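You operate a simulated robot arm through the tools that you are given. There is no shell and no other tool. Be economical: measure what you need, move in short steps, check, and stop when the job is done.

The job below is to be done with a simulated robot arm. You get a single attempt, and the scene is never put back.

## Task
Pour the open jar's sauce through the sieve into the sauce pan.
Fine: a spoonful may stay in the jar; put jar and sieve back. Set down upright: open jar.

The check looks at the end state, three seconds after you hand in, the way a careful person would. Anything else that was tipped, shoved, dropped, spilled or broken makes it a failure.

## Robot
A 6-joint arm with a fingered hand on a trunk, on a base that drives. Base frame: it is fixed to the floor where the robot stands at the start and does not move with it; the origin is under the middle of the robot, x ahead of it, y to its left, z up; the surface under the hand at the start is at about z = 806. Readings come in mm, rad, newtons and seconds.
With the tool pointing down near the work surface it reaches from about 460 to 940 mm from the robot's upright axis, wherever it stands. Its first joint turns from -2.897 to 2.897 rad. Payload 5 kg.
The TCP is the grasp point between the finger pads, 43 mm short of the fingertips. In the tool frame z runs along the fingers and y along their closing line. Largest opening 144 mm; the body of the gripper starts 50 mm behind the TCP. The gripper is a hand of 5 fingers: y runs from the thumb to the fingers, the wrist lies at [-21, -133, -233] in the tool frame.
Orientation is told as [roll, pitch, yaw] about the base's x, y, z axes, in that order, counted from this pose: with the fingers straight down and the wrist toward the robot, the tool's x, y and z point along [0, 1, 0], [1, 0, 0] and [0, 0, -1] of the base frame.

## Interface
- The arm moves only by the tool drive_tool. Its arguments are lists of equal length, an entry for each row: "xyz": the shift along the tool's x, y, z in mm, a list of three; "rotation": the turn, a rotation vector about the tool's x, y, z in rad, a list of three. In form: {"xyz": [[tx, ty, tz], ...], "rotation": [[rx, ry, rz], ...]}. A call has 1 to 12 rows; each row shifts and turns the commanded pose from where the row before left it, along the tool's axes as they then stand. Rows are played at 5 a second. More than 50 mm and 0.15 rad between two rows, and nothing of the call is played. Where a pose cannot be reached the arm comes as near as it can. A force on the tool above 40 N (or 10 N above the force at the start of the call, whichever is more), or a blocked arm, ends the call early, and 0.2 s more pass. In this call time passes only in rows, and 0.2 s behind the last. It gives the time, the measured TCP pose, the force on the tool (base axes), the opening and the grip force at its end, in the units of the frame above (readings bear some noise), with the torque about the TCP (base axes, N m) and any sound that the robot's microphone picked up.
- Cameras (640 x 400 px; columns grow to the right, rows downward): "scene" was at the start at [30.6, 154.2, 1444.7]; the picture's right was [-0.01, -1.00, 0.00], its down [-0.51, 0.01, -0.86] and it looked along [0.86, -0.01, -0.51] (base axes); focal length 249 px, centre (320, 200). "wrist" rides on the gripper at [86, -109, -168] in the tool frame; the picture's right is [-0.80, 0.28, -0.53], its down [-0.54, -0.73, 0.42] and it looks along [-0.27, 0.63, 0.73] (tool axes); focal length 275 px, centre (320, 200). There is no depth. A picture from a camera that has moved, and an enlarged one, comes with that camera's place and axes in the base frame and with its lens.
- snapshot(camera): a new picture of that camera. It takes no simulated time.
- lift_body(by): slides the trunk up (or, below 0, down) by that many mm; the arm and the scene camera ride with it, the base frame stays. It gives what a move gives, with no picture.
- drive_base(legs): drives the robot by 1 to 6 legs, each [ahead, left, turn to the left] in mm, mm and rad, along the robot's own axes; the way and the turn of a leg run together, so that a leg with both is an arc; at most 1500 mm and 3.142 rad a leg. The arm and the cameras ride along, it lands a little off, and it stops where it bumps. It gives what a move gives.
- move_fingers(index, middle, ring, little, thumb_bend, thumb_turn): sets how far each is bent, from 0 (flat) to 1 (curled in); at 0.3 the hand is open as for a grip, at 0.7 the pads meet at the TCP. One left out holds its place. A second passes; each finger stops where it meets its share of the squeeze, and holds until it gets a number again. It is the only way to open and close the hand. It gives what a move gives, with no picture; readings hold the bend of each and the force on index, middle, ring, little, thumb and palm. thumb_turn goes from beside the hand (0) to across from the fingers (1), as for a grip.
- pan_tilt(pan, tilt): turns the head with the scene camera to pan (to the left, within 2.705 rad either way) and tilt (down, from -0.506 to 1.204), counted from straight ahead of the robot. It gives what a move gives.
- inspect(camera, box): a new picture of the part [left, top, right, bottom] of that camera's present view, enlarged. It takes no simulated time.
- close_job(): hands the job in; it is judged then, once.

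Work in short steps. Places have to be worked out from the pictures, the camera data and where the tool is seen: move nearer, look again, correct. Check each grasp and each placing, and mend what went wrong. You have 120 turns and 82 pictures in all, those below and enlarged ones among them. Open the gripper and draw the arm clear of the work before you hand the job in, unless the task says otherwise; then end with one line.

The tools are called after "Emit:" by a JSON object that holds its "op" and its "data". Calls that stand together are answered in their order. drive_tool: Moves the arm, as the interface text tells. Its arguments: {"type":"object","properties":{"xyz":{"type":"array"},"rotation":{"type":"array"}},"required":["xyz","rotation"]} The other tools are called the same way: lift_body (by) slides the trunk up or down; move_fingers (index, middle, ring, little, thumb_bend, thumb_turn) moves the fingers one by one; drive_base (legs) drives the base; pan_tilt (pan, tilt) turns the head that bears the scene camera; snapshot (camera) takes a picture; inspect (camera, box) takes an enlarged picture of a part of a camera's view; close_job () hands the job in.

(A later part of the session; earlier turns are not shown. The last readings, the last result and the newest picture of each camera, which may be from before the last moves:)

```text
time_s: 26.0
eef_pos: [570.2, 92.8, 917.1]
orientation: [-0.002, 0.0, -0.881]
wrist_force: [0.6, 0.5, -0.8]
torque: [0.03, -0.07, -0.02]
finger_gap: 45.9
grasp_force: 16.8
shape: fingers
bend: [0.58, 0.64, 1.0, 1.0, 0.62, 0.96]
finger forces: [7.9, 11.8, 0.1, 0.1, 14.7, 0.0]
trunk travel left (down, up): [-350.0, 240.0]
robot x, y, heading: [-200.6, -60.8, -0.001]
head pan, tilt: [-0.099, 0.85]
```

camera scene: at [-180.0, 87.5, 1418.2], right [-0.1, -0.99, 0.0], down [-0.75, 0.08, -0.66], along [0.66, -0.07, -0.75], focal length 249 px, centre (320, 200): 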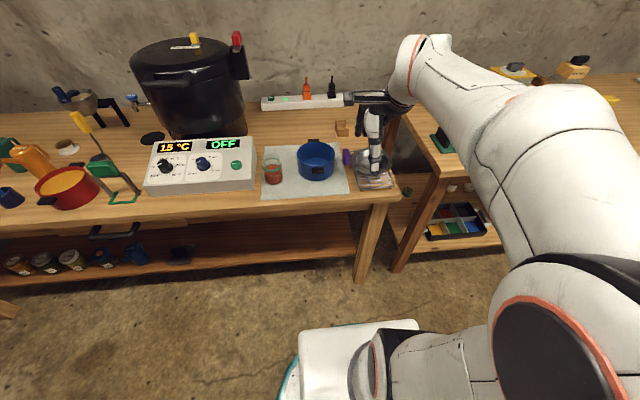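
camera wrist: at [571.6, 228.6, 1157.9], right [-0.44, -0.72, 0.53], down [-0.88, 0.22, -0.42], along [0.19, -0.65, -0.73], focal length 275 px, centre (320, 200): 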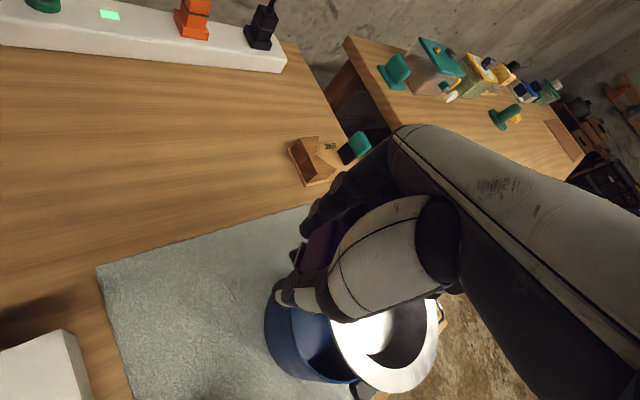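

Already lower than the previous contact, so the earlier touch was the cone. Continue down.

Emit:
{"op": "drive_tool", "data": {"xyz": [[0, 0, 1.5], [0, 0, 1.5]], "rotation": [[0, 0, 0], [0, 0, 0]]}}

Emit:
{"op": "inspect", "data": {"camera": "wrist", "box": [260, 270, 468, 400]}}

```text
time_s: 26.6
eef_pos: [571.8, 92.1, 915.7]
orientation: [0.0, 0.0, -0.883]
wrist_force: [-0.5, -0.8, -0.6]
torque: [0.05, -0.02, 0.01]
finger_gap: 45.4
grasp_force: 17.0
shape: fingers
bend: [0.58, 0.64, 1.0, 1.0, 0.62, 0.96]
finger forces: [7.9, 11.4, 0.0, 0.0, 14.6, 0.1]
trunk travel left (down, up): [-350.0, 240.0]
robot x, y, heading: [-194.2, -58.2, -0.005]
head pan, tilt: [-0.099, 0.85]
```

```text
3.08 times, centred on (364, 335) of wrist
camera zoom: at [567.5, 230.2, 1083.5], right [-0.43, -0.73, 0.53], down [-0.88, 0.22, -0.42], along [0.19, -0.65, -0.73], focal length 847 px, centre (185, -215)
```

zoom: 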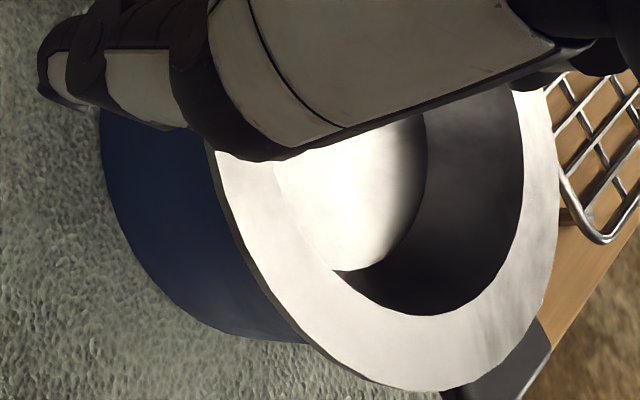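

Slight change of torque and a small shift: nearly touching. One more small step.

Emit:
{"op": "drive_tool", "data": {"xyz": [[0, 0, 1.5]], "rotation": [[0, 0, 0]]}}

Emit:
{"op": "inspect", "data": {"camera": "wrist", "box": [260, 270, 468, 400]}}

```text
time_s: 27.0
eef_pos: [571.2, 92.1, 915.0]
orientation: [0.0, -0.001, -0.882]
wrist_force: [0.6, 0.4, 2.3]
torque: [-0.02, -0.03, 0.03]
finger_gap: 45.7
grasp_force: 16.5
shape: fingers
bend: [0.58, 0.64, 1.0, 1.0, 0.62, 0.96]
finger forces: [8.0, 11.1, 0.0, 0.1, 14.6, 0.1]
trunk travel left (down, up): [-350.0, 240.0]
robot x, y, heading: [-200.1, -60.1, -0.002]
head pan, tilt: [-0.099, 0.85]
```

```text
3.08 times, centred on (364, 335) of wrist
camera zoom: at [567.3, 230.2, 1082.8], right [-0.43, -0.73, 0.53], down [-0.88, 0.22, -0.42], along [0.19, -0.65, -0.73], focal length 847 px, centre (185, -215)
```

zoom: 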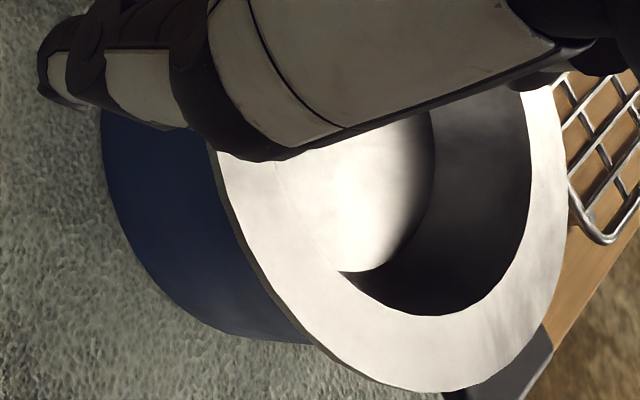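

Purely vertical contact: the flange sits on the rim. I ease 1 mm up and release.

Emit:
{"op": "drive_tool", "data": {"xyz": [[0, 0, -1]], "rotation": [[0, 0, 0]]}}

Emit:
{"op": "move_fingers", "data": {"index": 0.54, "middle": 0.57, "thumb_bend": 0.56}}

Emit:
{"op": "inspect", "data": {"camera": "wrist", "box": [220, 210, 476, 400]}}

```text
time_s: 27.4
eef_pos: [570.5, 92.6, 916.3]
orientation: [-0.001, 0.0, -0.881]
wrist_force: [1.1, -0.2, 1.3]
torque: [0.0, -0.08, 0.05]
finger_gap: 45.5
grasp_force: 17.3
shape: fingers
bend: [0.58, 0.64, 1.0, 1.0, 0.62, 0.96]
finger forces: [7.9, 11.4, 0.0, 0.1, 14.5, 0.0]
trunk travel left (down, up): [-350.0, 240.0]
robot x, y, heading: [-196.8, -62.1, -0.004]
head pan, tilt: [-0.099, 0.85]
```

```text
time_s: 28.4
eef_pos: [570.2, 94.1, 914.2]
orientation: [0.0, 0.0, -0.882]
wrist_force: [0.1, 2.0, 2.3]
torque: [-0.06, -0.05, -0.01]
finger_gap: 61.1
grasp_force: 2.3
shape: fingers
bend: [0.54, 0.57, 1.0, 1.0, 0.56, 0.97]
finger forces: [0.4, 4.2, 0.0, 0.1, 0.0, 0.0]
trunk travel left (down, up): [-350.0, 240.0]
robot x, y, heading: [-198.1, -61.5, 0.003]
head pan, tilt: [-0.099, 0.85]
```

```text
2.11 times, centred on (348, 305) of wrist
camera zoom: at [566.9, 231.0, 1083.3], right [-0.43, -0.73, 0.53], down [-0.88, 0.22, -0.42], along [0.19, -0.65, -0.73], focal length 580 px, centre (261, -21)
```

zoom: 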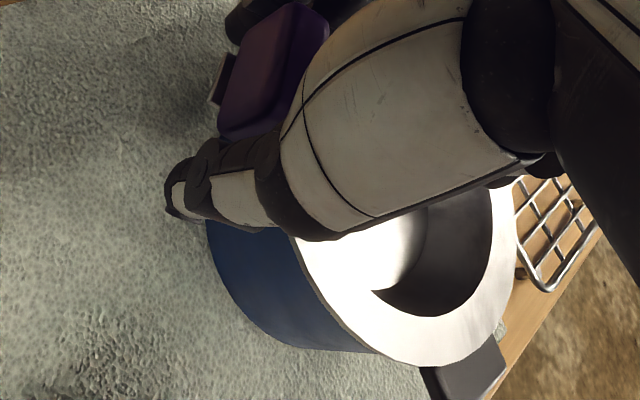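

Thumb is free; the middle finger still presses. I open all further.

Emit:
{"op": "move_fingers", "data": {"index": 0.45, "middle": 0.45, "thumb_bend": 0.45}}

Emit:
{"op": "inspect", "data": {"camera": "wrist", "box": [220, 210, 476, 400]}}

```text
time_s: 29.4
eef_pos: [570.3, 93.1, 913.9]
orientation: [0.0, 0.0, -0.881]
wrist_force: [0.2, 2.0, -0.6]
torque: [0.04, 0.0, 0.03]
finger_gap: 96.3
grasp_force: 0.2
shape: fingers
bend: [0.45, 0.46, 1.0, 1.0, 0.45, 0.97]
finger forces: [0.2, 1.1, 0.0, 0.1, 0.0, 0.2]
trunk travel left (down, up): [-350.0, 240.0]
robot x, y, heading: [-199.4, -60.9, -0.002]
head pan, tilt: [-0.099, 0.85]
```

```text
2.11 times, centred on (348, 305) of wrist
camera zoom: at [567.1, 230.8, 1082.8], right [-0.43, -0.73, 0.53], down [-0.88, 0.22, -0.42], along [0.19, -0.65, -0.73], focal length 580 px, centre (261, -21)
```

zoom: 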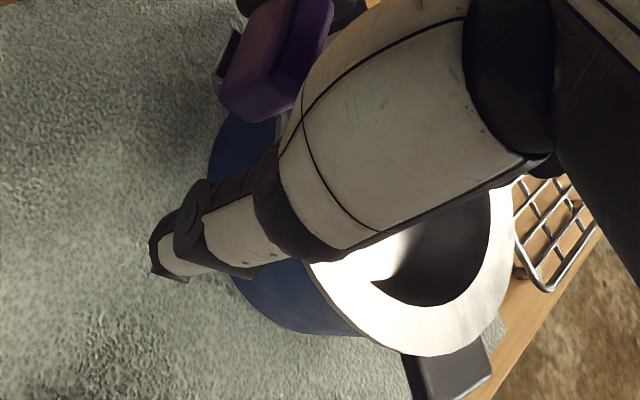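

The opening middle finger pushed on the pan's rear tab and nudged the pan a few mm. I move the hand 12 mm to the thumb side to free it, then raise straight up.

Emit:
{"op": "drive_tool", "data": {"xyz": [[0, -6, 0], [0, -6, 0], [0, 0, -10], [0, 0, -20], [0, 0, -30], [0, 0, -40]], "rotation": [[0, 0, 0], [0, 0, 0], [0, 0, 0], [0, 0, 0], [0, 0, 0], [0, 0, 0]]}}

Emit:
{"op": "inspect", "data": {"camera": "wrist", "box": [180, 180, 480, 400]}}

```text
time_s: 30.8
eef_pos: [561.4, 102.1, 1015.2]
orientation: [-0.002, 0.0, -0.882]
wrist_force: [0.1, 0.4, -1.4]
torque: [0.0, 0.02, 0.01]
finger_gap: 96.1
grasp_force: 0.1
shape: fingers
bend: [0.45, 0.45, 1.0, 1.0, 0.45, 0.97]
finger forces: [0.0, 0.0, 0.1, 0.0, 0.1, 0.1]
trunk travel left (down, up): [-350.0, 240.0]
robot x, y, heading: [-199.0, -60.9, -0.001]
head pan, tilt: [-0.099, 0.85]
```

```text
1.82 times, centred on (330, 290) of wrist
camera zoom: at [557.9, 240.7, 1182.8], right [-0.43, -0.73, 0.53], down [-0.88, 0.22, -0.42], along [0.19, -0.65, -0.73], focal length 500 px, centre (302, 36)
```

zoom: 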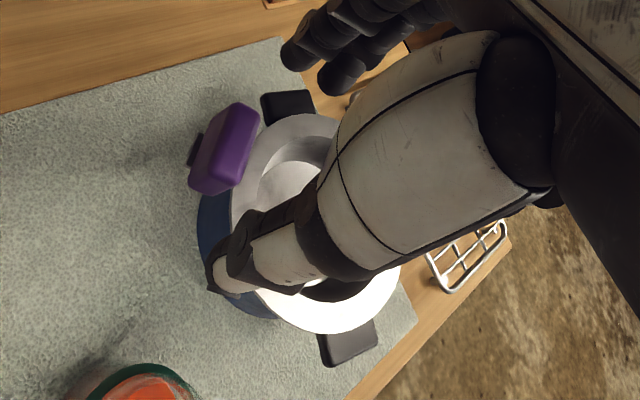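

The sieve rests on the pan. I raise slightly and retract toward the robot while undoing the yaw, then look with the head camera.

Emit:
{"op": "drive_tool", "data": {"xyz": [[0, 0, -30], [-27, -22.2, 0], [-23.5, -26, 0], [-19.4, -29.1, 0], [-14.9, -31.7, 0], [-10.1, -33.5, 0], [-5.1, -34.6, 0]], "rotation": [[0, 0, 0], [0, 0, -0.147], [0, 0, -0.147], [0, 0, -0.147], [0, 0, -0.147], [0, 0, -0.147], [0, 0, -0.147]]}}

Emit:
{"op": "snapshot", "data": {"camera": "scene"}}

```text
time_s: 32.4
eef_pos: [352.0, 102.0, 1043.8]
orientation: [-0.002, -0.001, 0.003]
wrist_force: [0.1, -0.2, -0.6]
torque: [-0.01, 0.05, 0.02]
finger_gap: 96.5
grasp_force: 0.1
shape: fingers
bend: [0.45, 0.45, 1.0, 1.0, 0.45, 0.97]
finger forces: [0.1, 0.0, 0.0, 0.1, 0.0, 0.0]
trunk travel left (down, up): [-350.0, 240.0]
robot x, y, heading: [-198.1, -62.0, -0.004]
head pan, tilt: [-0.099, 0.85]
```

```text
39 pictures are left
camera scene: at [-179.8, 87.5, 1418.1], right [-0.1, -0.99, 0.0], down [-0.75, 0.08, -0.66], along [0.66, -0.07, -0.75], focal length 249 px, centre (320, 200)
```

scene: 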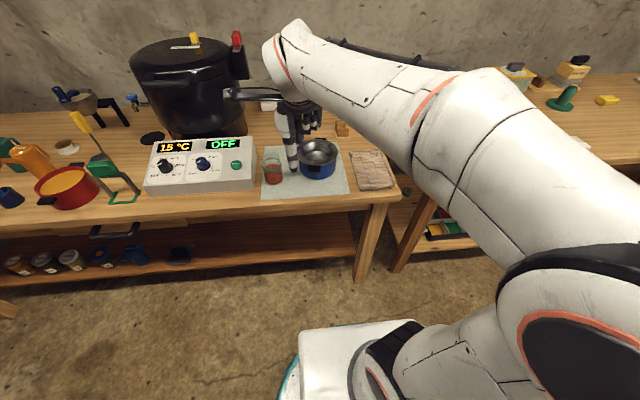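

Pictures are to be rationed (39 left). One enlargement of pan + sieve + jar.

Emit:
{"op": "inspect", "data": {"camera": "scene", "box": [250, 120, 410, 220]}}

```text
4.00 times, centred on (330, 170) of scene
camera zoom: at [-179.8, 87.5, 1418.1], right [-0.1, -0.99, 0.0], down [-0.75, 0.08, -0.66], along [0.66, -0.07, -0.75], focal length 997 px, centre (280, 320)
```

zoom: 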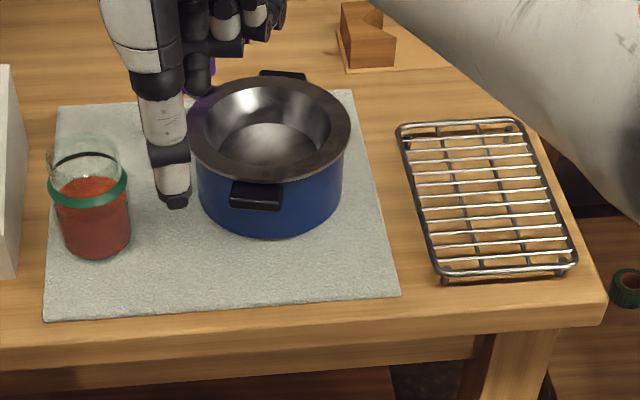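

The sieve sits concentric on the pan (centre now ≈ (504, 28)). The jar is at ≈ (462, 184), ~60 mm wide, rim z ≈ 905. For a side grasp I back the base up 120 mm, shift 100 mm left, then turn the hand to point forward (20° down), thumb to the right, index lowest.

Emit:
{"op": "drive_base", "data": {"legs": [[-120, 100, 0]]}}

Emit:
{"op": "drive_tool", "data": {"xyz": [[0, 0, 0], [0, 0, 0], [0, 0, 0], [0, 0, 0], [0, 0, 0], [0, 0, 0], [0, 0, 0], [0, 0, 0], [0, 0, 0]], "rotation": [[-0.136, 0, 0], [-0.136, 0, 0], [-0.136, 0, 0], [-0.136, 0, 0], [-0.136, 0, 0], [-0.136, 0, 0], [-0.136, 0, 0], [-0.136, 0, 0], [-0.134, 0, 0]]}}

```text
time_s: 33.8
eef_pos: [231.3, 202.7, 1042.9]
orientation: [0.0, -0.001, -0.003]
wrist_force: [-0.3, 0.6, 0.0]
torque: [0.03, 0.02, -0.01]
finger_gap: 96.5
grasp_force: 0.0
shape: fingers
bend: [0.45, 0.45, 1.0, 1.0, 0.45, 0.97]
finger forces: [0.0, 0.0, 0.0, 0.1, 0.1, 0.0]
trunk travel left (down, up): [-350.0, 240.0]
robot x, y, heading: [-321.6, 40.8, -0.006]
head pan, tilt: [-0.099, 0.85]
```

```text
time_s: 35.8
eef_pos: [231.1, 232.1, 1072.1]
orientation: [0.013, -1.203, -0.029]
wrist_force: [-0.1, 0.0, 0.2]
torque: [0.02, -0.03, 0.03]
finger_gap: 96.6
grasp_force: 0.1
shape: fingers
bend: [0.45, 0.45, 1.0, 1.0, 0.45, 0.97]
finger forces: [0.0, 0.0, 0.0, 0.0, 0.0, 0.0]
out of reach, approached as far as the arm can: row 7, 8, 9
trunk travel left (down, up): [-350.0, 240.0]
robot x, y, heading: [-320.0, 42.3, -0.006]
head pan, tilt: [-0.099, 0.85]
```

Slightly too close in; now I roll the hand by −90° about its own axis while moving forward ~100 mm, still high and in front of the table.

Emit:
{"op": "drive_tool", "data": {"xyz": [[0, 0, 20], [0, 0, 20], [0, 0, 20], [0, 0, 10], [0, 0, 10], [0, 0, 10], [0, 0, 5], [0, 0, 5], [0, 0, 0], [0, 0, 0], [0, 0, 0], [0, 0, 0]], "rotation": [[0, 0, -0.131], [0, 0, -0.131], [0, 0, -0.131], [0, 0, -0.131], [0, 0, -0.131], [0, 0, -0.131], [0, 0, -0.131], [0, 0, -0.131], [0, 0, -0.131], [0, 0, -0.131], [0, 0, -0.131], [0, 0, -0.13]]}}

Emit:
{"op": "snapshot", "data": {"camera": "scene"}}

```text
time_s: 38.4
eef_pos: [192.8, 346.5, 1145.6]
orientation: [-1.222, 0.004, 1.571]
wrist_force: [0.0, -0.2, -0.2]
torque: [-0.02, 0.02, -0.01]
finger_gap: 96.4
grasp_force: 0.0
shape: fingers
bend: [0.45, 0.45, 1.0, 1.0, 0.45, 0.97]
finger forces: [0.0, 0.1, 0.0, 0.0, 0.1, 0.0]
out of reach, approached as far as the arm can: row 1, 2, 3, 4, 5, 6, 7, 8, 9, 10
trunk travel left (down, up): [-350.0, 240.0]
robot x, y, heading: [-321.4, 40.8, -0.0]
head pan, tilt: [-0.099, 0.85]
```

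```text
37 pictures are left
camera scene: at [-300.4, 188.2, 1418.1], right [-0.1, -0.99, 0.0], down [-0.75, 0.08, -0.66], along [0.66, -0.07, -0.75], focal length 249 px, centre (320, 200)
```

scene: 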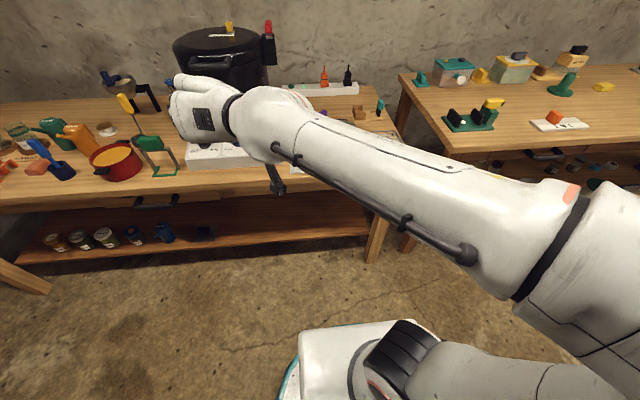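

Orientation is now exactly as wanted, but the TCP drifted to (193, 346, 1146). I move to a pre-grasp point in front of the jar and above table height.

Emit:
{"op": "drive_tool", "data": {"xyz": [[17.5, -24, 29.5], [17.5, -24, 29.5], [17.5, -24, 29.5], [17.5, -24, 29.5], [17.5, -24, 29.5], [17.5, -24, 29.5], [17.5, -24, 29.5]], "rotation": [[0, 0, 0], [0, 0, 0], [0, 0, 0], [0, 0, 0], [0, 0, 0], [0, 0, 0], [0, 0, 0]]}}

Emit:
{"op": "snapshot", "data": {"camera": "wrist"}}

Emit:
{"op": "snapshot", "data": {"camera": "scene"}}

```text
time_s: 40.0
eef_pos: [344.0, 179.6, 959.3]
orientation: [-1.223, 0.002, 1.568]
wrist_force: [-1.0, 0.5, 0.3]
torque: [0.0, 0.01, -0.04]
finger_gap: 96.5
grasp_force: 0.0
shape: fingers
bend: [0.45, 0.45, 1.0, 1.0, 0.45, 0.98]
finger forces: [0.1, 0.0, 0.0, 0.0, 0.1, 0.0]
trunk travel left (down, up): [-350.0, 240.0]
robot x, y, heading: [-319.7, 43.1, -0.004]
head pan, tilt: [-0.099, 0.85]
```

```text
36 pictures are left
camera wrist: at [156.0, 70.8, 937.4], right [-0.23, 0.29, 0.93], down [0.58, -0.73, 0.37], along [0.78, 0.63, 0.0], focal length 275 px, centre (320, 200)
```

wrist: 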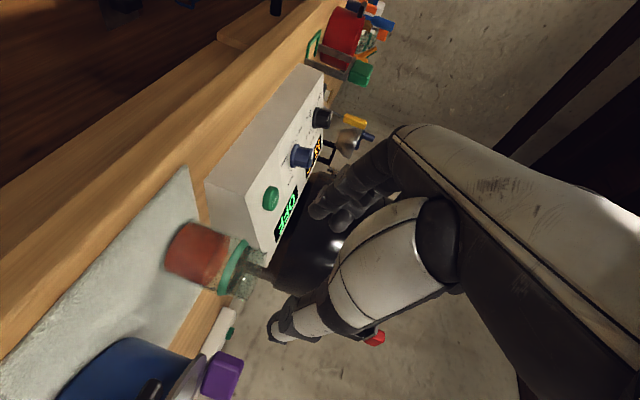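

```text
35 pictures are left
camera scene: at [-300.6, 188.2, 1418.1], right [-0.1, -0.99, 0.0], down [-0.75, 0.08, -0.66], along [0.66, -0.07, -0.75], focal length 249 px, centre (320, 200)
```

scene: 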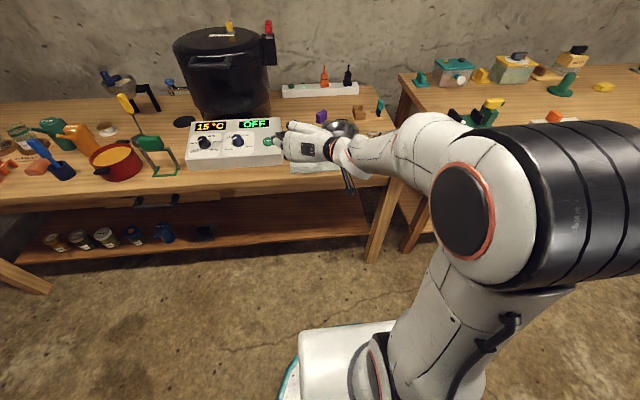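

The wrist camera sees the jar well. I enlarge it for a better position.

Emit:
{"op": "inspect", "data": {"camera": "wrist", "box": [130, 180, 370, 350]}}

```text
2.35 times, centred on (250, 265) of wrist
camera zoom: at [156.0, 70.8, 937.4], right [-0.23, 0.29, 0.93], down [0.58, -0.73, 0.37], along [0.78, 0.63, 0.0], focal length 648 px, centre (485, 47)
```

zoom: 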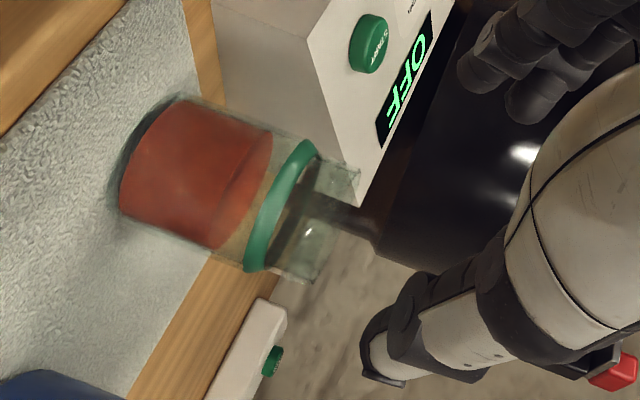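

Jar refined: axis (462.5, 182), rim z ≈ 902, band z ≈ 876, diameter ≈ 60; control box side at y ≈ 240–249. I preshape all fingers straight at 0.49 (to fit between jar and box), thumb wider, and go to the start of a straight approach.

Emit:
{"op": "move_fingers", "data": {"index": 0.49, "middle": 0.49, "ring": 0.49, "little": 0.49, "thumb_bend": 0.4}}

Emit:
{"op": "drive_tool", "data": {"xyz": [[31, -1.3, 11.3], [31, -1.3, 11.3], [0, 0, 25], [0, 0, 20]], "rotation": [[0, 0, 0], [0, 0, 0], [0, 0, 0], [0, 0, 0]]}}

Emit:
{"op": "inspect", "data": {"camera": "wrist", "box": [130, 120, 450, 350]}}

Emit:
{"op": "inspect", "data": {"camera": "scene", "box": [220, 90, 400, 210]}}

```text
time_s: 41.0
eef_pos: [343.8, 181.1, 960.2]
orientation: [-1.222, 0.002, 1.57]
wrist_force: [0.8, -0.2, 0.1]
torque: [0.02, -0.01, 0.0]
finger_gap: 98.1
grasp_force: 0.1
shape: fingers
bend: [0.49, 0.49, 0.49, 0.49, 0.4, 0.98]
finger forces: [0.0, 0.0, 0.0, 0.0, 0.0, 0.0]
trunk travel left (down, up): [-350.0, 240.0]
robot x, y, heading: [-315.7, 41.4, -0.007]
head pan, tilt: [-0.099, 0.85]
```

```text
time_s: 42.0
eef_pos: [386.3, 174.5, 876.7]
orientation: [-1.223, 0.002, 1.567]
wrist_force: [-0.6, 0.2, 0.3]
torque: [0.01, 0.02, 0.0]
finger_gap: 98.2
grasp_force: 0.0
shape: fingers
bend: [0.49, 0.49, 0.49, 0.49, 0.4, 0.97]
finger forces: [0.0, 0.0, 0.1, 0.1, 0.0, 0.1]
trunk travel left (down, up): [-350.0, 240.0]
robot x, y, heading: [-320.1, 43.7, -0.005]
head pan, tilt: [-0.099, 0.85]
```

```text
1.74 times, centred on (290, 235) of wrist
camera zoom: at [198.5, 66.4, 855.4], right [-0.23, 0.29, 0.93], down [0.58, -0.73, 0.37], along [0.78, 0.63, 0.0], focal length 479 px, centre (372, 139)
```

zoom: 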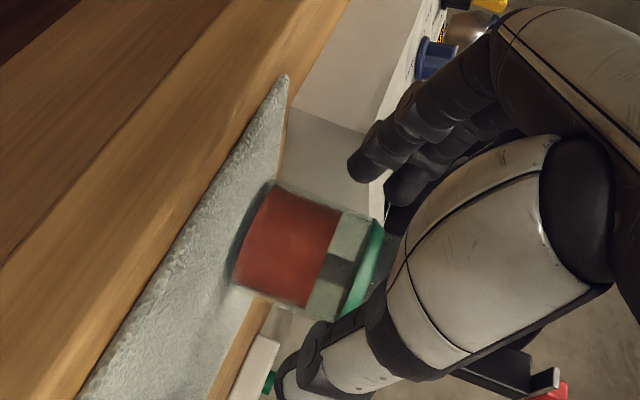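

```text
3.33 times, centred on (310, 150) of scene
camera zoom: at [-300.5, 188.1, 1418.1], right [-0.1, -0.99, 0.0], down [-0.75, 0.08, -0.66], along [0.66, -0.07, -0.75], focal length 831 px, centre (353, 367)
```

zoom: 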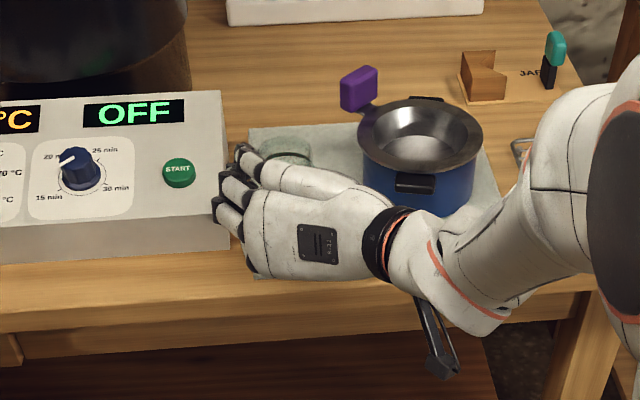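

The hand is in front of the jar, fingers pass between jar and box. I advance 45 mm and check.

Emit:
{"op": "drive_tool", "data": {"xyz": [[-1, 2.5, 15], [0, 0, 15], [0, 0, 15]], "rotation": [[0, 0, 0], [0, 0, 0], [0, 0, 0]]}}

Emit:
{"op": "inspect", "data": {"camera": "wrist", "box": [190, 120, 430, 350]}}

Emit:
{"op": "inspect", "data": {"camera": "scene", "box": [260, 100, 350, 180]}}

```text
time_s: 42.8
eef_pos: [428.6, 179.0, 864.9]
orientation: [-1.222, 0.001, 1.569]
wrist_force: [-0.9, -0.3, 0.8]
torque: [-0.02, 0.01, 0.01]
finger_gap: 98.3
grasp_force: 0.1
shape: fingers
bend: [0.49, 0.49, 0.49, 0.49, 0.4, 0.97]
finger forces: [0.1, 0.0, 0.0, 0.0, 0.0, 0.0]
trunk travel left (down, up): [-350.0, 240.0]
robot x, y, heading: [-320.7, 43.2, -0.005]
head pan, tilt: [-0.099, 0.85]
```

```text
1.74 times, centred on (310, 235) of wrist
camera zoom: at [241.0, 69.1, 841.5], right [-0.23, 0.29, 0.93], down [0.58, -0.73, 0.37], along [0.78, 0.63, 0.0], focal length 479 px, centre (337, 139)
```

zoom: 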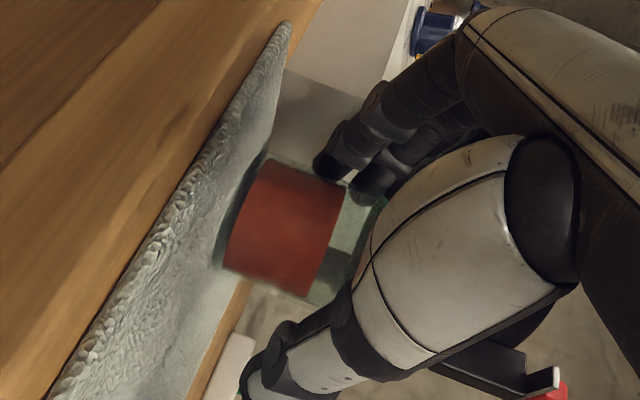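

```text
5.00 times, centred on (305, 140) of scene
camera zoom: at [-300.4, 188.1, 1418.1], right [-0.1, -0.99, 0.0], down [-0.75, 0.08, -0.66], along [0.66, -0.07, -0.75], focal length 1247 px, centre (395, 500)
```

zoom: 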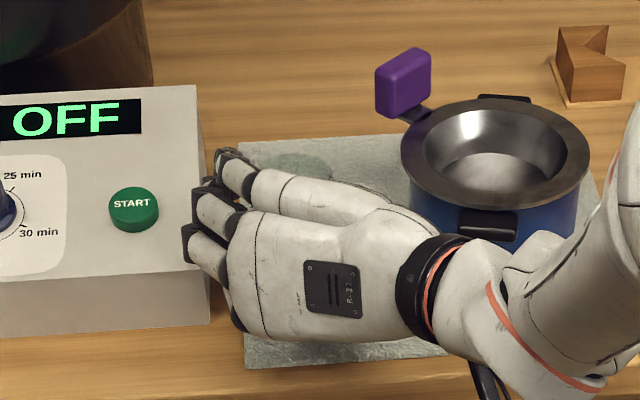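

Passing cleanly so far (no finger forces). I advance the last ~31 mm with a 2 mm shift left.

Emit:
{"op": "drive_tool", "data": {"xyz": [[0, 2, 0], [1, 0, 8], [1.4, 0, 8], [0, 0, 8], [0, 0, 7]], "rotation": [[0, 0, 0], [0, 0, 0], [0, 0, 0], [0, 0, 0], [0, 0, 0]]}}

Emit:
{"op": "inspect", "data": {"camera": "wrist", "box": [190, 120, 430, 350]}}

```text
time_s: 44.0
eef_pos: [456.2, 178.7, 852.6]
orientation: [-1.225, -0.001, 1.566]
wrist_force: [-0.6, -3.9, 3.4]
torque: [0.19, -0.01, -0.03]
finger_gap: 98.2
grasp_force: 2.4
shape: fingers
bend: [0.49, 0.5, 0.49, 0.49, 0.4, 0.97]
finger forces: [0.0, 4.4, 0.0, 0.1, 0.1, 0.1]
trunk travel left (down, up): [-350.0, 240.0]
robot x, y, heading: [-319.7, 43.4, -0.002]
head pan, tilt: [-0.099, 0.85]
```

```text
1.74 times, centred on (310, 235) of wrist
camera zoom: at [269.1, 69.3, 829.5], right [-0.23, 0.29, 0.93], down [0.58, -0.73, 0.37], along [0.78, 0.62, 0.0], focal length 479 px, centre (337, 139)
```

zoom: 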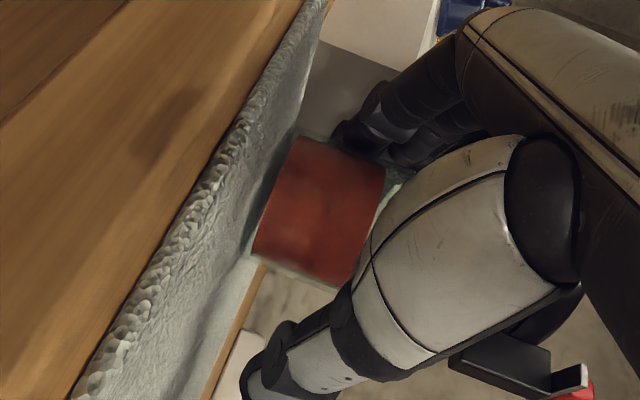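

The middle finger brushes the box (force toward −y). I bend the fingers a little inward, off the box, and close the thumb partly.

Emit:
{"op": "move_fingers", "data": {"index": 0.53, "middle": 0.53, "ring": 0.53, "little": 0.52, "thumb_bend": 0.5}}

```text
time_s: 45.0
eef_pos: [455.9, 178.8, 852.6]
orientation: [-1.221, 0.002, 1.569]
wrist_force: [0.4, 1.8, 0.4]
torque: [0.06, -0.02, 0.01]
finger_gap: 74.7
grasp_force: 0.2
shape: fingers
bend: [0.52, 0.53, 0.53, 0.52, 0.5, 0.97]
finger forces: [1.2, 0.0, 0.0, 0.0, 0.1, 0.0]
trunk travel left (down, up): [-350.0, 240.0]
robot x, y, heading: [-321.1, 39.9, 0.0]
head pan, tilt: [-0.099, 0.85]
```

Index touches the jar, box is free. Now squeeze with thumb, index and middle.

Emit:
{"op": "move_fingers", "data": {"index": 0.68, "middle": 0.68, "thumb_bend": 0.7}}

Emit:
{"op": "inspect", "data": {"camera": "wrist", "box": [190, 120, 430, 350]}}

```text
time_s: 46.0
eef_pos: [456.1, 179.0, 851.4]
orientation: [-1.225, 0.002, 1.569]
wrist_force: [1.9, -3.1, 2.6]
torque: [-0.12, -0.06, -0.03]
finger_gap: 54.8
grasp_force: 18.5
shape: fingers
bend: [0.54, 0.64, 0.53, 0.52, 0.61, 0.97]
finger forces: [11.2, 5.4, 0.0, 0.0, 20.4, 0.1]
trunk travel left (down, up): [-350.0, 240.0]
robot x, y, heading: [-321.8, 39.8, -0.002]
head pan, tilt: [-0.099, 0.85]
```

```text
1.74 times, centred on (310, 235) of wrist
camera zoom: at [269.1, 69.6, 829.3], right [-0.23, 0.29, 0.93], down [0.58, -0.73, 0.37], along [0.78, 0.63, 0.0], focal length 479 px, centre (337, 139)
```

zoom: 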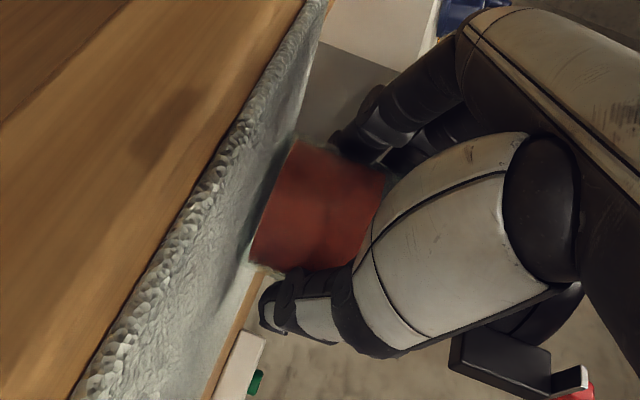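

Held at 18 N. I lift 15 mm straight up and check.

Emit:
{"op": "drive_tool", "data": {"xyz": [[-4.7, 0, -1.7], [-4.7, 0, -1.7], [-4.7, 0, -1.7]], "rotation": [[0, 0, 0], [0, 0, 0], [0, 0, 0]]}}

Emit:
{"op": "snapshot", "data": {"camera": "wrist"}}

```text
time_s: 46.8
eef_pos: [456.6, 180.4, 866.4]
orientation: [-1.22, 0.002, 1.57]
wrist_force: [-0.1, 0.1, -2.6]
torque: [-0.03, 0.04, -0.04]
finger_gap: 54.4
grasp_force: 18.3
shape: fingers
bend: [0.53, 0.64, 0.53, 0.52, 0.62, 0.96]
finger forces: [12.6, 4.6, 0.1, 0.0, 18.8, 0.1]
trunk travel left (down, up): [-350.0, 240.0]
robot x, y, heading: [-323.2, 43.5, 0.001]
head pan, tilt: [-0.099, 0.85]
```

```text
27 pictures are left
camera wrist: at [269.0, 70.5, 843.6], right [-0.23, 0.29, 0.93], down [0.58, -0.73, 0.37], along [0.78, 0.63, 0.0], focal length 275 px, centre (320, 200)
```

wrist: 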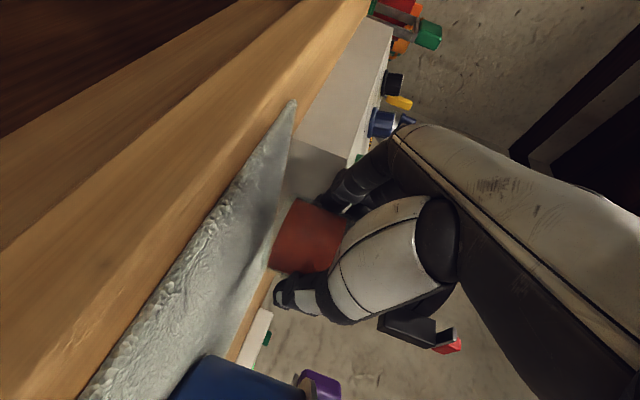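

Jar is lifted cleanly (≈2.6 N). Now raise it gently to TCP z ≈ 1010.

Emit:
{"op": "drive_tool", "data": {"xyz": [[-9, 0, -3.2], [-17, 0, -6.2], [-17, 0, -6.2], [-17, 0, -6.2], [-17, 0, -6.2], [-17, 0, -6.2], [-17, 0, -6.2], [-17, 0, -6.2], [-8, 0, -3]], "rotation": [[0, 0, 0], [0, 0, 0], [0, 0, 0], [0, 0, 0], [0, 0, 0], [0, 0, 0], [0, 0, 0], [0, 0, 0], [0, 0, 0]]}}

```text
time_s: 48.8
eef_pos: [457.5, 179.9, 1010.3]
orientation: [-1.221, 0.0, 1.569]
wrist_force: [0.7, 0.4, -3.6]
torque: [0.0, 0.04, 0.02]
finger_gap: 54.3
grasp_force: 17.7
shape: fingers
bend: [0.53, 0.64, 0.53, 0.52, 0.62, 0.96]
finger forces: [12.5, 4.7, 0.0, 0.0, 18.7, 0.0]
trunk travel left (down, up): [-350.0, 240.0]
robot x, y, heading: [-320.4, 41.8, -0.005]
head pan, tilt: [-0.099, 0.85]
```

Rotate −30° about the vertical (brings the wrist up-side during the pour) and move over toward the pan's left half.

Emit:
{"op": "drive_tool", "data": {"xyz": [[0, 0, 0], [0, 0, 0], [0, 0, 0], [0, 0, 0], [0, 0, 0], [-4.9, -10.2, 13.5], [-4.9, -10.2, 13.5], [-4.9, -10.2, 13.5], [-4.9, -10.2, 13.5], [-4.9, -10.2, 13.5]], "rotation": [[0.0984, 0, 0.0358], [0.0984, 0, 0.0358], [0.0984, 0, 0.0358], [0.0984, 0, 0.0358], [0.0984, 0, 0.0358], [0, 0, 0], [0, 0, 0], [0, 0, 0], [0, 0, 0], [0, 0, 0]]}}

Emit:
{"op": "snapshot", "data": {"camera": "scene"}}

Emit:
{"op": "snapshot", "data": {"camera": "wrist"}}

```text
time_s: 51.0
eef_pos: [493.8, 98.7, 1011.2]
orientation: [-1.222, 0.001, 1.046]
wrist_force: [-0.4, 0.5, -2.5]
torque: [0.01, 0.02, -0.02]
finger_gap: 54.3
grasp_force: 18.2
shape: fingers
bend: [0.53, 0.64, 0.53, 0.52, 0.62, 0.96]
finger forces: [12.6, 4.7, 0.0, 0.1, 18.9, 0.1]
trunk travel left (down, up): [-350.0, 240.0]
robot x, y, heading: [-318.6, 42.2, -0.004]
head pan, tilt: [-0.099, 0.85]
```

```text
26 pictures are left
camera scene: at [-300.1, 188.3, 1418.1], right [-0.1, -0.99, 0.0], down [-0.75, 0.08, -0.66], along [0.66, -0.07, -0.75], focal length 249 px, centre (320, 200)
```

scene: 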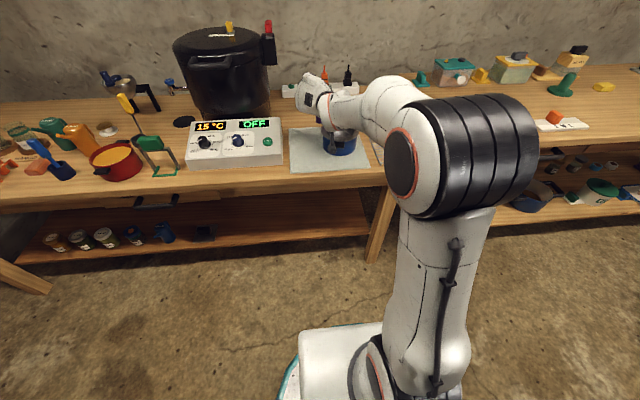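

```text
25 pictures are left
camera wrist: at [276.8, 97.8, 988.7], right [-0.06, 0.36, 0.93], down [0.14, -0.92, 0.37], along [0.99, 0.15, 0.0], focal length 275 px, centre (320, 200)
```

wrist: 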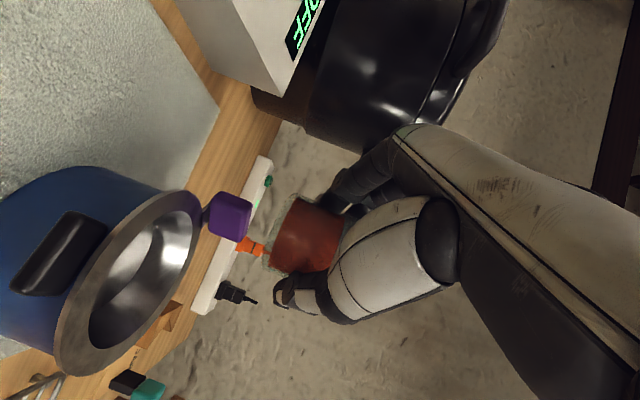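

The view is good; sieve centre ≈ (504, 26). I tilt the jar 0.75 rad (mouth toward the pan), no pouring yet, and check.

Emit:
{"op": "drive_tool", "data": {"xyz": [[0, 0, 0], [0, 0, 0], [0, 0, 0], [0, 0, 0], [0, 0, 0], [0, 0, 0]], "rotation": [[-0.037, 0.0625, 0.1018], [-0.037, 0.0625, 0.1018], [-0.037, 0.0625, 0.1018], [-0.037, 0.0625, 0.1018], [-0.037, 0.0625, 0.1018], [-0.037, 0.0625, 0.1018]]}}

Emit:
{"op": "snapshot", "data": {"camera": "wrist"}}

Emit:
{"op": "inspect", "data": {"camera": "scene", "box": [270, 60, 430, 180]}}

```text
time_s: 52.4
eef_pos: [493.5, 98.8, 1011.3]
orientation: [-0.786, -0.631, 0.899]
wrist_force: [0.0, 0.5, -3.3]
torque: [-0.02, 0.04, -0.03]
finger_gap: 54.4
grasp_force: 18.1
shape: fingers
bend: [0.53, 0.65, 0.53, 0.52, 0.62, 0.96]
finger forces: [12.0, 4.8, 0.0, 0.1, 19.8, 0.0]
trunk travel left (down, up): [-350.0, 240.0]
robot x, y, heading: [-318.0, 38.4, -0.001]
head pan, tilt: [-0.099, 0.85]
```

```text
24 pictures are left
camera wrist: at [277.1, 114.3, 994.2], right [-0.06, -0.37, 0.93], down [0.14, -0.92, -0.36], along [0.99, 0.11, 0.11], focal length 275 px, centre (320, 200)
```

wrist: 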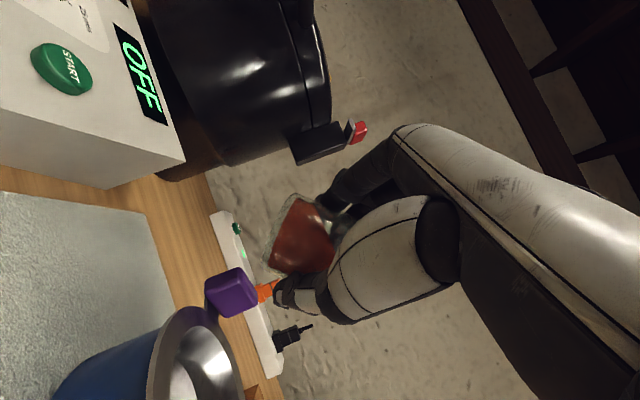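

```text
3.33 times, centred on (350, 120) of scene
camera zoom: at [-300.1, 188.1, 1418.1], right [-0.1, -0.99, 0.0], down [-0.75, 0.08, -0.66], along [0.66, -0.07, -0.75], focal length 831 px, centre (220, 467)
```

zoom: 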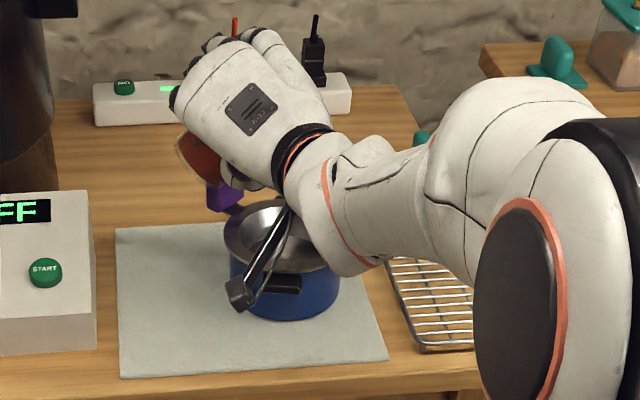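

Tilt direction is right and everything clears. I continue to ~64° while shifting the TCP to y ≈ 84 so that the lip is over the sieve's centre.

Emit:
{"op": "drive_tool", "data": {"xyz": [[-3.8, -3.2, 0.6], [-4.1, -2.8, 0.3], [-4.4, -2.4, -0.1]], "rotation": [[-0.037, 0.0625, 0.1018], [-0.037, 0.0625, 0.1018], [-0.037, 0.0625, 0.1018]]}}

Emit:
{"op": "inspect", "data": {"camera": "wrist", "box": [160, 150, 440, 400]}}

```text
time_s: 53.2
eef_pos: [492.8, 85.1, 1012.6]
orientation: [-0.414, -0.897, 0.639]
wrist_force: [-0.2, -1.0, -2.3]
torque: [-0.04, 0.0, 0.0]
finger_gap: 54.0
grasp_force: 18.5
shape: fingers
bend: [0.53, 0.65, 0.53, 0.52, 0.62, 0.96]
finger forces: [11.9, 4.8, 0.1, 0.0, 20.1, 0.0]
trunk travel left (down, up): [-350.0, 240.0]
robot x, y, heading: [-320.7, 39.8, 0.001]
head pan, tilt: [-0.099, 0.85]
```

```text
1.60 times, centred on (300, 275) of wrist
camera zoom: at [277.2, 105.2, 1001.6], right [-0.06, -0.68, 0.73], down [0.14, -0.73, -0.67], along [0.99, 0.06, 0.14], focal length 440 px, centre (352, 80)
```

zoom: 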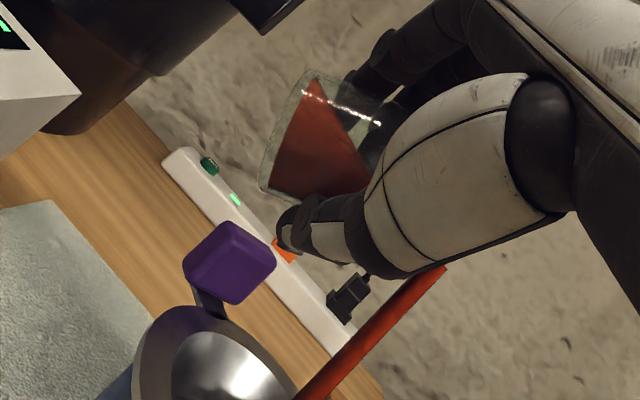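

Sauce is already flowing and the stream falls from ≈ (498, 25), right at the sieve's centre. I hold 2.4 s here.

Emit:
{"op": "drive_tool", "data": {"xyz": [[0, 0, 0], [0, 0, 0], [0, 0, 0], [0, 0, 0], [0, 0, 0], [0, 0, 0], [0, 0, 0], [0, 0, 0], [0, 0, 0], [0, 0, 0], [0, 0, 0], [0, 0, 0]], "rotation": [[0, 0, 0], [0, 0, 0], [0, 0, 0], [0, 0, 0], [0, 0, 0], [0, 0, 0], [0, 0, 0], [0, 0, 0], [0, 0, 0], [0, 0, 0], [0, 0, 0], [0, 0, 0]]}}

Emit:
{"op": "snapshot", "data": {"camera": "wrist"}}

```text
time_s: 55.8
eef_pos: [493.9, 83.7, 1012.0]
orientation: [-0.417, -0.895, 0.64]
wrist_force: [0.1, 0.7, -3.0]
torque: [0.0, 0.0, -0.01]
finger_gap: 54.1
grasp_force: 18.4
shape: fingers
bend: [0.53, 0.65, 0.53, 0.52, 0.62, 0.96]
finger forces: [11.9, 4.8, 0.0, 0.1, 19.9, 0.1]
trunk travel left (down, up): [-350.0, 240.0]
robot x, y, heading: [-318.4, 41.0, -0.004]
head pan, tilt: [-0.099, 0.85]
```

```text
21 pictures are left
camera wrist: at [277.1, 105.4, 1001.7], right [-0.06, -0.68, 0.73], down [0.14, -0.73, -0.67], along [0.99, 0.06, 0.14], focal length 275 px, centre (320, 200)
```

wrist: 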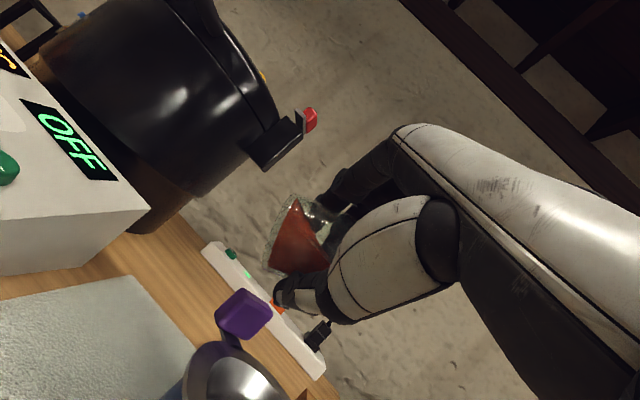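

The flow stopped at this angle with sauce left; I tilt on slowly to ~92°, keeping the lip over the centre, then hold briefly.

Emit:
{"op": "drive_tool", "data": {"xyz": [[-0.9, -0.3, -0.1], [-0.9, -0.3, -0.1], [-0.95, -0.2, -0.2], [-0.95, -0.2, -0.2], [-0.95, -0.1, -0.3], [-0.95, -0.1, -0.3], [-0.95, 0, -0.3], [-0.95, 0, -0.3], [0, 0, 0], [0, 0, 0], [0, 0, 0], [0, 0, 0]], "rotation": [[-0.0178, 0.03, 0.0488], [-0.0178, 0.03, 0.0488], [-0.0178, 0.03, 0.0488], [-0.0178, 0.03, 0.0488], [-0.0178, 0.03, 0.0488], [-0.0178, 0.03, 0.0488], [-0.0178, 0.03, 0.0488], [-0.0178, 0.03, 0.0488], [0, 0, 0], [0, 0, 0], [0, 0, 0], [0, 0, 0]]}}

Emit:
{"op": "snapshot", "data": {"camera": "wrist"}}

```text
time_s: 58.4
eef_pos: [494.9, 77.2, 1011.2]
orientation: [0.415, -1.047, -0.061]
wrist_force: [0.4, -0.7, -2.1]
torque: [-0.04, 0.02, 0.01]
finger_gap: 54.4
grasp_force: 18.6
shape: fingers
bend: [0.53, 0.65, 0.53, 0.52, 0.62, 0.96]
finger forces: [12.1, 5.0, 0.1, 0.0, 19.9, 0.0]
trunk travel left (down, up): [-350.0, 240.0]
robot x, y, heading: [-320.6, 40.9, -0.002]
head pan, tilt: [-0.099, 0.85]
```

```text
20 pictures are left
camera wrist: at [277.3, 100.2, 1012.1], right [-0.06, -0.94, 0.33], down [0.14, -0.33, -0.93], along [0.99, -0.01, 0.15], focal length 275 px, centre (320, 200)
```

wrist: 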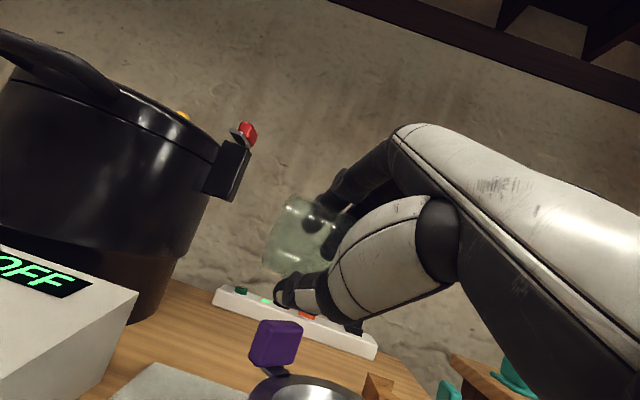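

The jar looks empty now. I tilt on to ~112° to drain the rest, lip kept at centre, hold.

Emit:
{"op": "drive_tool", "data": {"xyz": [[-1.85, 0.1, -0.7], [-1.85, 0.2, -0.8], [-1.75, 0.4, -0.9], [-1.75, 0.4, -0.9], [-1.7, 0.5, -1], [-1.7, 0.5, -1], [0, 0, 0], [0, 0, 0], [0, 0, 0], [0, 0, 0], [0, 0, 0], [0, 0, 0]], "rotation": [[-0.0178, 0.03, 0.0488], [-0.0178, 0.03, 0.0488], [-0.0178, 0.03, 0.0488], [-0.0178, 0.03, 0.0488], [-0.0178, 0.03, 0.0488], [-0.0178, 0.03, 0.0488], [0, 0, 0], [0, 0, 0], [0, 0, 0], [0, 0, 0], [0, 0, 0], [0, 0, 0]]}}

Emit:
{"op": "inspect", "data": {"camera": "wrist", "box": [200, 150, 440, 400]}}

```text
time_s: 61.0
eef_pos: [493.6, 65.3, 1012.1]
orientation: [1.042, -0.927, -0.588]
wrist_force: [0.6, -1.0, -1.7]
torque: [-0.02, -0.03, -0.02]
finger_gap: 54.5
grasp_force: 18.5
shape: fingers
bend: [0.53, 0.65, 0.53, 0.52, 0.62, 0.96]
finger forces: [12.1, 5.1, 0.0, 0.1, 19.8, 0.1]
trunk travel left (down, up): [-350.0, 240.0]
robot x, y, heading: [-317.1, 38.9, -0.004]
head pan, tilt: [-0.099, 0.85]
```

```text
1.60 times, centred on (320, 275) of wrist
camera zoom: at [277.1, 86.1, 1021.2], right [-0.06, -1.0, -0.02], down [0.14, 0.02, -0.99], along [0.99, -0.06, 0.14], focal length 440 px, centre (320, 80)
```

zoom: 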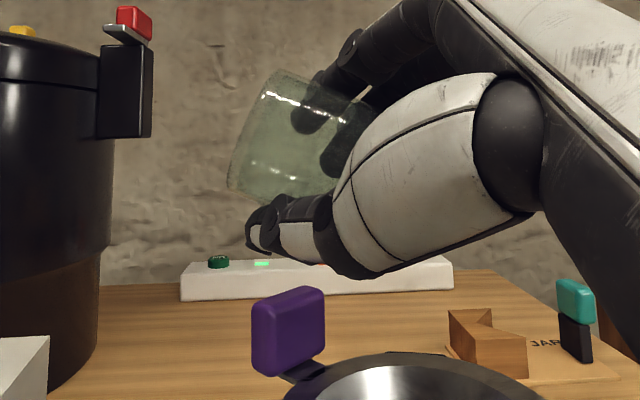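

Jar is empty. I tilt it back upright in place.

Emit:
{"op": "drive_tool", "data": {"xyz": [[0, 0, 0], [0, 0, 0], [0, 0, 0], [0, 0, 0], [0, 0, 0], [0, 0, 0], [0, 0, 0], [0, 0, 0], [0, 0, 0], [0, 0, 0], [0, 0, 0], [0, 0, 0]], "rotation": [[0.037, -0.0625, -0.1018], [0.037, -0.0625, -0.1018], [0.037, -0.0625, -0.1018], [0.037, -0.0625, -0.1018], [0.037, -0.0625, -0.1018], [0.037, -0.0625, -0.1018], [0.037, -0.0625, -0.1018], [0.037, -0.0625, -0.1018], [0.037, -0.0625, -0.1018], [0.037, -0.0625, -0.1018], [0.037, -0.0625, -0.1018], [0.037, -0.0625, -0.1018]]}}

Emit:
{"op": "drive_tool", "data": {"xyz": [[0, 0, 0], [0, 0, 0], [0, 0, 0], [0, 0, 0]], "rotation": [[0.0343, -0.058, -0.0944], [0.0343, -0.058, -0.0944], [0.0343, -0.058, -0.0944], [0.0343, -0.058, -0.0944]]}}

```text
time_s: 63.6
eef_pos: [493.6, 64.7, 1011.1]
orientation: [-0.978, -0.396, 0.997]
wrist_force: [0.0, 0.0, -2.5]
torque: [0.01, 0.0, 0.0]
finger_gap: 54.4
grasp_force: 18.0
shape: fingers
bend: [0.53, 0.65, 0.53, 0.52, 0.62, 0.96]
finger forces: [12.3, 4.7, 0.0, 0.1, 19.2, 0.0]
trunk travel left (down, up): [-350.0, 240.0]
robot x, y, heading: [-317.1, 41.1, -0.003]
head pan, tilt: [-0.099, 0.85]
```

```text
time_s: 64.6
eef_pos: [493.6, 65.5, 1011.7]
orientation: [-1.223, -0.002, 1.046]
wrist_force: [0.2, 0.5, -1.5]
torque: [0.03, 0.02, 0.0]
finger_gap: 54.2
grasp_force: 17.8
shape: fingers
bend: [0.53, 0.65, 0.53, 0.52, 0.62, 0.96]
finger forces: [12.4, 4.7, 0.0, 0.0, 18.7, 0.0]
trunk travel left (down, up): [-350.0, 240.0]
robot x, y, heading: [-318.4, 37.9, -0.006]
head pan, tilt: [-0.099, 0.85]
```

Upright again. I move back over the jar's place and undo the yaw.

Emit:
{"op": "drive_tool", "data": {"xyz": [[6.1, 16.1, -16.7], [6.1, 16.1, -16.7], [6.1, 16.1, -16.7], [6.1, 16.1, -16.7], [6.1, 16.1, -16.7], [0, 0, 0], [0, 0, 0], [0, 0, 0], [0, 0, 0], [0, 0, 0]], "rotation": [[0, 0, 0], [0, 0, 0], [0, 0, 0], [0, 0, 0], [0, 0, 0], [-0.0984, 0, -0.0358], [-0.0984, 0, -0.0358], [-0.0984, 0, -0.0358], [-0.0984, 0, -0.0358], [-0.0984, 0, -0.0358]]}}

```text
time_s: 66.8
eef_pos: [456.4, 179.8, 1010.1]
orientation: [-1.221, 0.0, 1.571]
wrist_force: [-0.2, -0.1, -1.2]
torque: [0.01, 0.01, -0.01]
finger_gap: 54.4
grasp_force: 17.0
shape: fingers
bend: [0.53, 0.65, 0.53, 0.52, 0.62, 0.96]
finger forces: [12.4, 4.4, 0.0, 0.0, 18.1, 0.0]
trunk travel left (down, up): [-350.0, 240.0]
robot x, y, heading: [-319.9, 37.7, -0.001]
head pan, tilt: [-0.099, 0.85]
```

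Now down 140 mm over the original place, then check the clearance.

Emit:
{"op": "drive_tool", "data": {"xyz": [[18.8, 0, 6.84], [18.8, 0, 6.84], [18.8, 0, 6.84], [18.8, 0, 6.84], [18.8, 0, 6.84], [18.8, 0, 6.84], [18.8, 0, 6.84]], "rotation": [[0, 0, 0], [0, 0, 0], [0, 0, 0], [0, 0, 0], [0, 0, 0], [0, 0, 0], [0, 0, 0]]}}

Emit:
{"op": "inspect", "data": {"camera": "wrist", "box": [190, 120, 430, 350]}}

```text
time_s: 68.4
eef_pos: [456.1, 181.2, 870.9]
orientation: [-1.224, 0.0, 1.568]
wrist_force: [-0.5, -1.2, -2.0]
torque: [-0.01, 0.04, -0.02]
finger_gap: 53.8
grasp_force: 16.9
shape: fingers
bend: [0.53, 0.65, 0.53, 0.52, 0.62, 0.96]
finger forces: [12.4, 4.4, 0.0, 0.1, 18.0, 0.1]
trunk travel left (down, up): [-350.0, 240.0]
robot x, y, heading: [-319.1, 40.4, -0.005]
head pan, tilt: [-0.099, 0.85]
```

```text
1.74 times, centred on (310, 235) of wrist
camera zoom: at [268.1, 71.2, 847.7], right [-0.23, 0.28, 0.93], down [0.58, -0.73, 0.37], along [0.78, 0.63, 0.0], focal length 479 px, centre (337, 139)
```

zoom: 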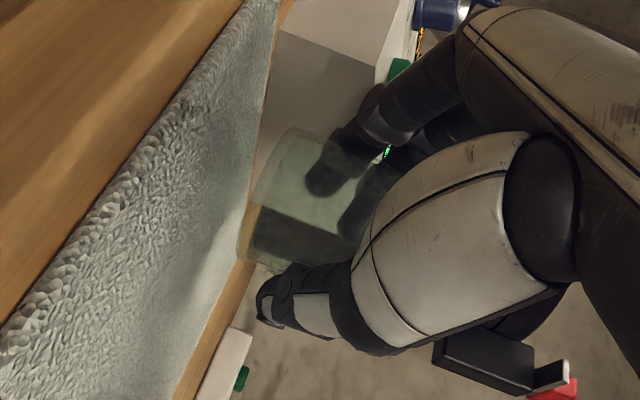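

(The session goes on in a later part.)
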